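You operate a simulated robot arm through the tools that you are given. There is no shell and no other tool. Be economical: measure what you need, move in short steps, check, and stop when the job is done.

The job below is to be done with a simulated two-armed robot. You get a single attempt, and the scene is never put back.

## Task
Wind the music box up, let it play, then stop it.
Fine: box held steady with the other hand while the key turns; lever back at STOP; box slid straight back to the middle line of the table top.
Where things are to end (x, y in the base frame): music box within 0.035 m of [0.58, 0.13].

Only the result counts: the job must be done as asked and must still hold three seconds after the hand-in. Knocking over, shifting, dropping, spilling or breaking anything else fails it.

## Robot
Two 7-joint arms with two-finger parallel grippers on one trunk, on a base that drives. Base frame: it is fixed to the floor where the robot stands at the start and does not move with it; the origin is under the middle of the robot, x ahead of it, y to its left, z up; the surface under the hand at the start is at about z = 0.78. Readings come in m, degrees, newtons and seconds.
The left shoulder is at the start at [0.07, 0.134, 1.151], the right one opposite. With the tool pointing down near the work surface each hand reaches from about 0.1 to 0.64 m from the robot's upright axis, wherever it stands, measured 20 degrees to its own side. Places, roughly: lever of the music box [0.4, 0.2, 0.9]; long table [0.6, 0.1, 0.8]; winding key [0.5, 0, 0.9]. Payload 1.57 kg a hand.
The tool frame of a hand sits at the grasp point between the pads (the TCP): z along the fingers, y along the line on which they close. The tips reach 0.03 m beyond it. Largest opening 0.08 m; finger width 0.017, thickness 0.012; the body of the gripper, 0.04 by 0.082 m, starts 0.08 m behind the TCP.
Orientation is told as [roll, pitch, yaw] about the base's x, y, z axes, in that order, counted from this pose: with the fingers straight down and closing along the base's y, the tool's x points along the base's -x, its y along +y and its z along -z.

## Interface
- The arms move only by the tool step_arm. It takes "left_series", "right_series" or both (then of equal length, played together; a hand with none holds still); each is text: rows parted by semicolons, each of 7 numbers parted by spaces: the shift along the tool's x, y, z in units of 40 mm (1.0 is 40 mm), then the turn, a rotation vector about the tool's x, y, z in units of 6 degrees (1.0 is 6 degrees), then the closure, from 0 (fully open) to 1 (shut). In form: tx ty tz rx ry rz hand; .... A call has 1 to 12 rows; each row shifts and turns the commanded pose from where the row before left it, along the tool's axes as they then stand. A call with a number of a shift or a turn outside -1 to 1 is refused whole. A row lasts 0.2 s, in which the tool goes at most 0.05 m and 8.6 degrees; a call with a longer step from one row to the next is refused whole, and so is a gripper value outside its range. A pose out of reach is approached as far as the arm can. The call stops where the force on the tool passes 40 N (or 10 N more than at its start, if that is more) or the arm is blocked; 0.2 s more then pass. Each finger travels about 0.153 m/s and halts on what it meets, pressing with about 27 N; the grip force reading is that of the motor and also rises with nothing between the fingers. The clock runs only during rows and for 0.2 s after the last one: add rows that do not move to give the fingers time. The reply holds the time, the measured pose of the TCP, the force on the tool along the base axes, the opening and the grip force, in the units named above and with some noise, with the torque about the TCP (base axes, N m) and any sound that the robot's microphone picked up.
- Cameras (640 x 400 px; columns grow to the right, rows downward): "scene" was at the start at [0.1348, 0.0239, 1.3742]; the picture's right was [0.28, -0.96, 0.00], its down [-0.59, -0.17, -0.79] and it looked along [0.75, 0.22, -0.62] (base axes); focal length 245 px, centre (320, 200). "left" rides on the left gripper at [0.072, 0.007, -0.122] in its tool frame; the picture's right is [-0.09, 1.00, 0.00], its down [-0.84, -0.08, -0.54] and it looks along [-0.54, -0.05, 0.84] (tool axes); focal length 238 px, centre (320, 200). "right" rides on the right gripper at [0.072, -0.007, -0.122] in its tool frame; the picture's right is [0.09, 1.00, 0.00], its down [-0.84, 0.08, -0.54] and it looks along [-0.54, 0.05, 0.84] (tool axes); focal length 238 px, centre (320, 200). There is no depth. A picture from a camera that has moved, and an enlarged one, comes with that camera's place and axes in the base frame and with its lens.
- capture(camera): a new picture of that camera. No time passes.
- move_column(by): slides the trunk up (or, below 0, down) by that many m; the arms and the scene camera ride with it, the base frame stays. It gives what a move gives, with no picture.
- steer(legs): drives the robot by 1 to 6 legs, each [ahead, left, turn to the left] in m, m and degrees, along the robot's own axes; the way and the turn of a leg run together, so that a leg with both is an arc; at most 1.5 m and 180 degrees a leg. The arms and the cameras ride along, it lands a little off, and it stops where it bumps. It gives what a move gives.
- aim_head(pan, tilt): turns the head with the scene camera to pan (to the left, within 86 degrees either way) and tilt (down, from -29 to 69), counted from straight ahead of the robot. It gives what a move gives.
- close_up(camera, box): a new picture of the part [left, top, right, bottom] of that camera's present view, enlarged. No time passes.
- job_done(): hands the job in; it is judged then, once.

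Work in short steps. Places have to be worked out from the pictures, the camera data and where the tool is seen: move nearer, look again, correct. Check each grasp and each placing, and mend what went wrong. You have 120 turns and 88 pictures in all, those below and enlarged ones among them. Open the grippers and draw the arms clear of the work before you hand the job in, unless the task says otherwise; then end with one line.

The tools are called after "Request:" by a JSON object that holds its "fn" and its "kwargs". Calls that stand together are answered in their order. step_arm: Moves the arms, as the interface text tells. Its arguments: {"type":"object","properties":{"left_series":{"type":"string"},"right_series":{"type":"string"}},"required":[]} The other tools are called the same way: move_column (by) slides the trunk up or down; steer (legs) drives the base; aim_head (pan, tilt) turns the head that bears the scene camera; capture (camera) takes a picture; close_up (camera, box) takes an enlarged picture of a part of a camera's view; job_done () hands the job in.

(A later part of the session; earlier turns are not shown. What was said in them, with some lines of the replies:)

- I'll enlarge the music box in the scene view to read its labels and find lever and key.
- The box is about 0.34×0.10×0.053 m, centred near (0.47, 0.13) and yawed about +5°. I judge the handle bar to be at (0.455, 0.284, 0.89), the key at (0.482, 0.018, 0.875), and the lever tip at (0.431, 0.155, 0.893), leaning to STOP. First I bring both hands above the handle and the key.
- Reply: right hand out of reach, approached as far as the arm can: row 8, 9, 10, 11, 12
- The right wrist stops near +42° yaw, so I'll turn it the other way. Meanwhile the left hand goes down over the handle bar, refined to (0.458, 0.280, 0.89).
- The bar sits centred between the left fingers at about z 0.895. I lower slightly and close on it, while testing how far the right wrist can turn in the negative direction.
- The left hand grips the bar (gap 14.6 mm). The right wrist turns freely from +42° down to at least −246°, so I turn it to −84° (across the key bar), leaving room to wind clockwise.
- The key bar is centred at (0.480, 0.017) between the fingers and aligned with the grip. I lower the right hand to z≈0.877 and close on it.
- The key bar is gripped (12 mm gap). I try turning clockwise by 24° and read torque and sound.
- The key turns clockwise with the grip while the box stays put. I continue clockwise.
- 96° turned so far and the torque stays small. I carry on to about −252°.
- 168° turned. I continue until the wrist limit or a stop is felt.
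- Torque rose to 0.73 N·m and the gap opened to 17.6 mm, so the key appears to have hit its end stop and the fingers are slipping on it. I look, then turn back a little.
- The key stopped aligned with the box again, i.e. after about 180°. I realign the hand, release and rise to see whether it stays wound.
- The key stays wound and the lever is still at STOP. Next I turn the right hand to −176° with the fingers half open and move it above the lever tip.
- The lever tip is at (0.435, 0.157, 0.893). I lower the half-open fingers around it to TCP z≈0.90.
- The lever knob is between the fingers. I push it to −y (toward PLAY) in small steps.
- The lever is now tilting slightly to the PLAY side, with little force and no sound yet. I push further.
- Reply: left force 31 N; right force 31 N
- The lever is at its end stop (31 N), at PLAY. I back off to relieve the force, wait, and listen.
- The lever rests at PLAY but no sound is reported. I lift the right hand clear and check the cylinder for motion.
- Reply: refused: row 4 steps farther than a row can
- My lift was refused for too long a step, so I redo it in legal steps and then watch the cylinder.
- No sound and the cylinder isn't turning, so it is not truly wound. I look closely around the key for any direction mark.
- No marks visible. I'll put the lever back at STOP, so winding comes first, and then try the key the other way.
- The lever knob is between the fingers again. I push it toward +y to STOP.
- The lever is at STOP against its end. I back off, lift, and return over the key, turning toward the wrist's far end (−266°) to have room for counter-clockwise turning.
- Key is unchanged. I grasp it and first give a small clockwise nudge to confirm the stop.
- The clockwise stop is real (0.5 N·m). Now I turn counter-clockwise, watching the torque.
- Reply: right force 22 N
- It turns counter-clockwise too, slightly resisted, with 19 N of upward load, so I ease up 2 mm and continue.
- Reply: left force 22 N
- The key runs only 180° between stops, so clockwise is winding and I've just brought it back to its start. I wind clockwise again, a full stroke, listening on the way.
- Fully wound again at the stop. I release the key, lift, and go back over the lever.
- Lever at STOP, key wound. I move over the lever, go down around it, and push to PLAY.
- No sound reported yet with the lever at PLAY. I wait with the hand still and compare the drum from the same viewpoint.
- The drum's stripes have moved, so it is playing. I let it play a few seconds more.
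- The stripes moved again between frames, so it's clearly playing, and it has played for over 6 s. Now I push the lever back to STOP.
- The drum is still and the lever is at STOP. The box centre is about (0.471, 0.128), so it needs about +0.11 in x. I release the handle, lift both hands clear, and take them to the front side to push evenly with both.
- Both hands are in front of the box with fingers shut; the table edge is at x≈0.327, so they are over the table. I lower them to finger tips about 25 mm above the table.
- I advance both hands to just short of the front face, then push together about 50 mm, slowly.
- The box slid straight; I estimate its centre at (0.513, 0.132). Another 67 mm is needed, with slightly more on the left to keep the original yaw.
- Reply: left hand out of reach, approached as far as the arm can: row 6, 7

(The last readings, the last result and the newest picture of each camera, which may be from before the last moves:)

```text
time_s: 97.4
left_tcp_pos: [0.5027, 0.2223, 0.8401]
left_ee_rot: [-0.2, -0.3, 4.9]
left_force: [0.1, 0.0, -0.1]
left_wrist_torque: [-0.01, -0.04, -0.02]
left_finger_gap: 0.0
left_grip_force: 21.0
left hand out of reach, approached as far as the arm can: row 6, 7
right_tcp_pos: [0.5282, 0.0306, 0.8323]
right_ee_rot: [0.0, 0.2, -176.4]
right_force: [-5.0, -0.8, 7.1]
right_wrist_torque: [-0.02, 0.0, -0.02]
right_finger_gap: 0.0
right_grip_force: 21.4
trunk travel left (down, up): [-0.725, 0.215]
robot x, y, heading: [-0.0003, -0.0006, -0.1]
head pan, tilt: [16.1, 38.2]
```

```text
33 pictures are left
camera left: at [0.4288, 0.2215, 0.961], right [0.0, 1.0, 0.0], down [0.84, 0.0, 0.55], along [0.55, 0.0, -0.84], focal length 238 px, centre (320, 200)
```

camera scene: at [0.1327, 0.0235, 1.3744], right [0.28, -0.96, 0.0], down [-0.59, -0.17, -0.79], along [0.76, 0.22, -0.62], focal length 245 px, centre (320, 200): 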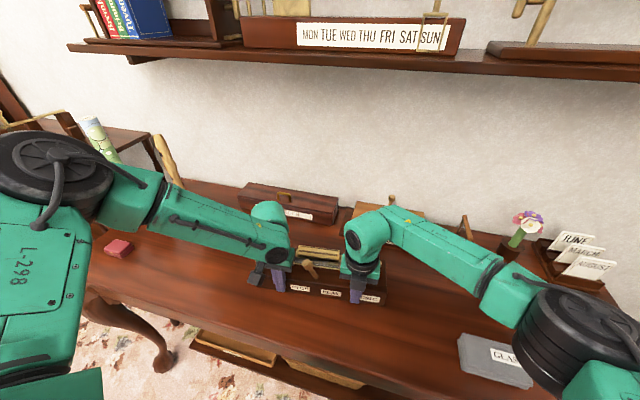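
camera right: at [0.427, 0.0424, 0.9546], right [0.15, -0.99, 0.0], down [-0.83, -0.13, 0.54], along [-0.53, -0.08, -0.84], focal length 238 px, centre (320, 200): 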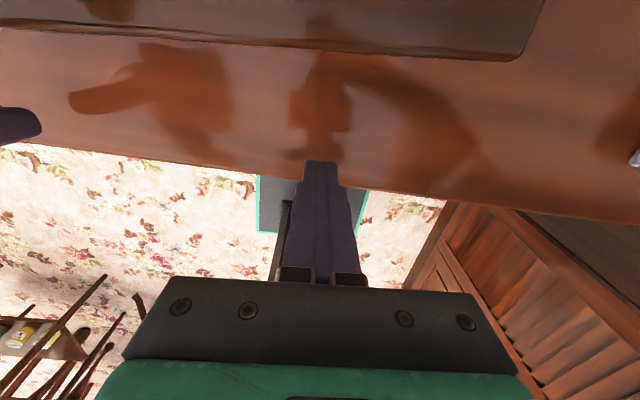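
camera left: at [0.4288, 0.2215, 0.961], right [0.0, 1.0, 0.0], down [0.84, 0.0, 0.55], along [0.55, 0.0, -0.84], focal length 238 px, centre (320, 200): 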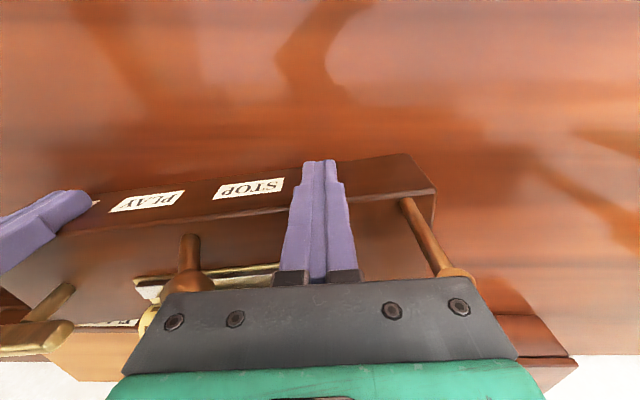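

My estimate for the box centre is now about (0.575, 0.127), on target. I back both hands off, lift them clear, and verify with the scene camera.

Request:
{"fn": "step_arm", "kwargs": {"left_series": ".6 .05 0 0 0 0 1;.8 .07 0 0 0 0 1;.8 .07 0 0 0 0 1;0 0 -1 0 0 0 1;0 0 -1 0 0 0 1;0 .6 -.9 0 0 0 0;0 .9 -.4 0 0 0 0;0 .9 0 0 0 0 0;0 .9 0 0 0 0 0;0 0 0 0 0 0 0", "right_series": "-.6 -.04 0 0 0 0 1;-.8 -.05 0 0 0 0 1;-.8 -.05 0 0 0 0 1;-.8 -.05 0 0 0 0 1;-.3 0 -.9 0 0 0 1;0 0 -1 0 0 0 1;0 .6 -.9 0 0 0 0;0 1 -.4 0 0 0 0;0 1 0 0 0 0 0;0 1 0 0 0 0 0"}}

Request:
{"fn": "capture", "kwargs": {"camera": "scene"}}

Request:
{"fn": "close_up", "kwargs": {"camera": "scene", "box": [230, 200, 410, 320]}}

```text
time_s: 99.6
left_tcp_pos: [0.4027, 0.3509, 0.9695]
left_ee_rot: [0.1, 0.0, 5.1]
left_force: [-0.4, -0.8, -0.5]
left_wrist_torque: [0.05, -0.01, 0.0]
left_finger_gap: 0.08
left_grip_force: 0.0
right_tcp_pos: [0.4082, -0.1163, 0.9593]
right_ee_rot: [-0.1, 0.0, -176.3]
right_force: [0.8, 0.1, 0.1]
right_wrist_torque: [0.05, -0.01, 0.01]
right_finger_gap: 0.08
right_grip_force: 0.1
trunk travel left (down, up): [-0.725, 0.215]
robot x, y, heading: [-0.0019, 0.0044, -0.1]
head pan, tilt: [16.1, 38.2]
```

```text
32 pictures are left
camera scene: at [0.1344, 0.021, 1.3743], right [0.28, -0.96, 0.0], down [-0.59, -0.17, -0.79], along [0.75, 0.22, -0.62], focal length 245 px, centre (320, 200)
```

scene: 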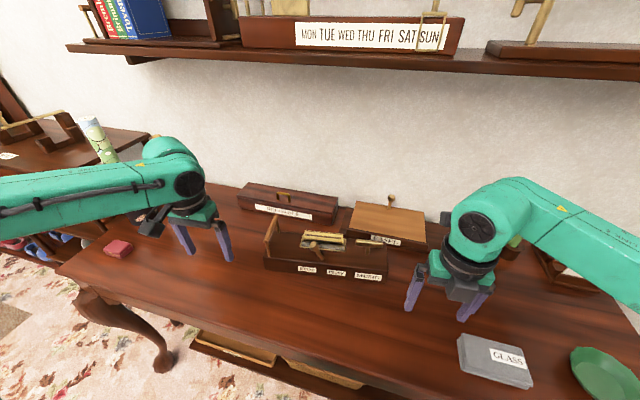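

```text
3.33 times, centred on (320, 260) of scene
camera zoom: at [0.1344, 0.021, 1.3743], right [0.28, -0.96, 0.0], down [-0.59, -0.17, -0.79], along [0.75, 0.22, -0.62], focal length 818 px, centre (320, 0)
```

zoom: 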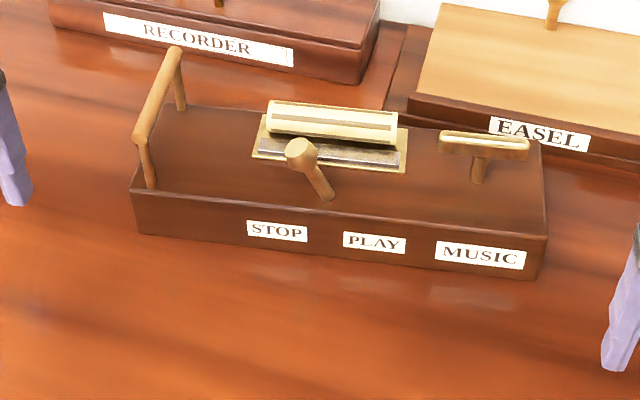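

The box centre measures (0.575, 0.13) and the lever is at STOP. There is about 5 cm of clearance to the easel box, nothing else was disturbed, and the hands are open and clear. I hand in.

Request:
{"fn": "job_done", "kwargs": {}}

```text
The job is handed in.
```

The music box was wound to its stop while the left hand held it. It then played for more than 6 seconds and was stopped with the lever back at STOP. I slid it back to about (0.575, 0.13), within 1 cm of the target, though it is turned roughly 3° further than at the start. No sound was ever reported, so I judged that it was playing from the drum turning.
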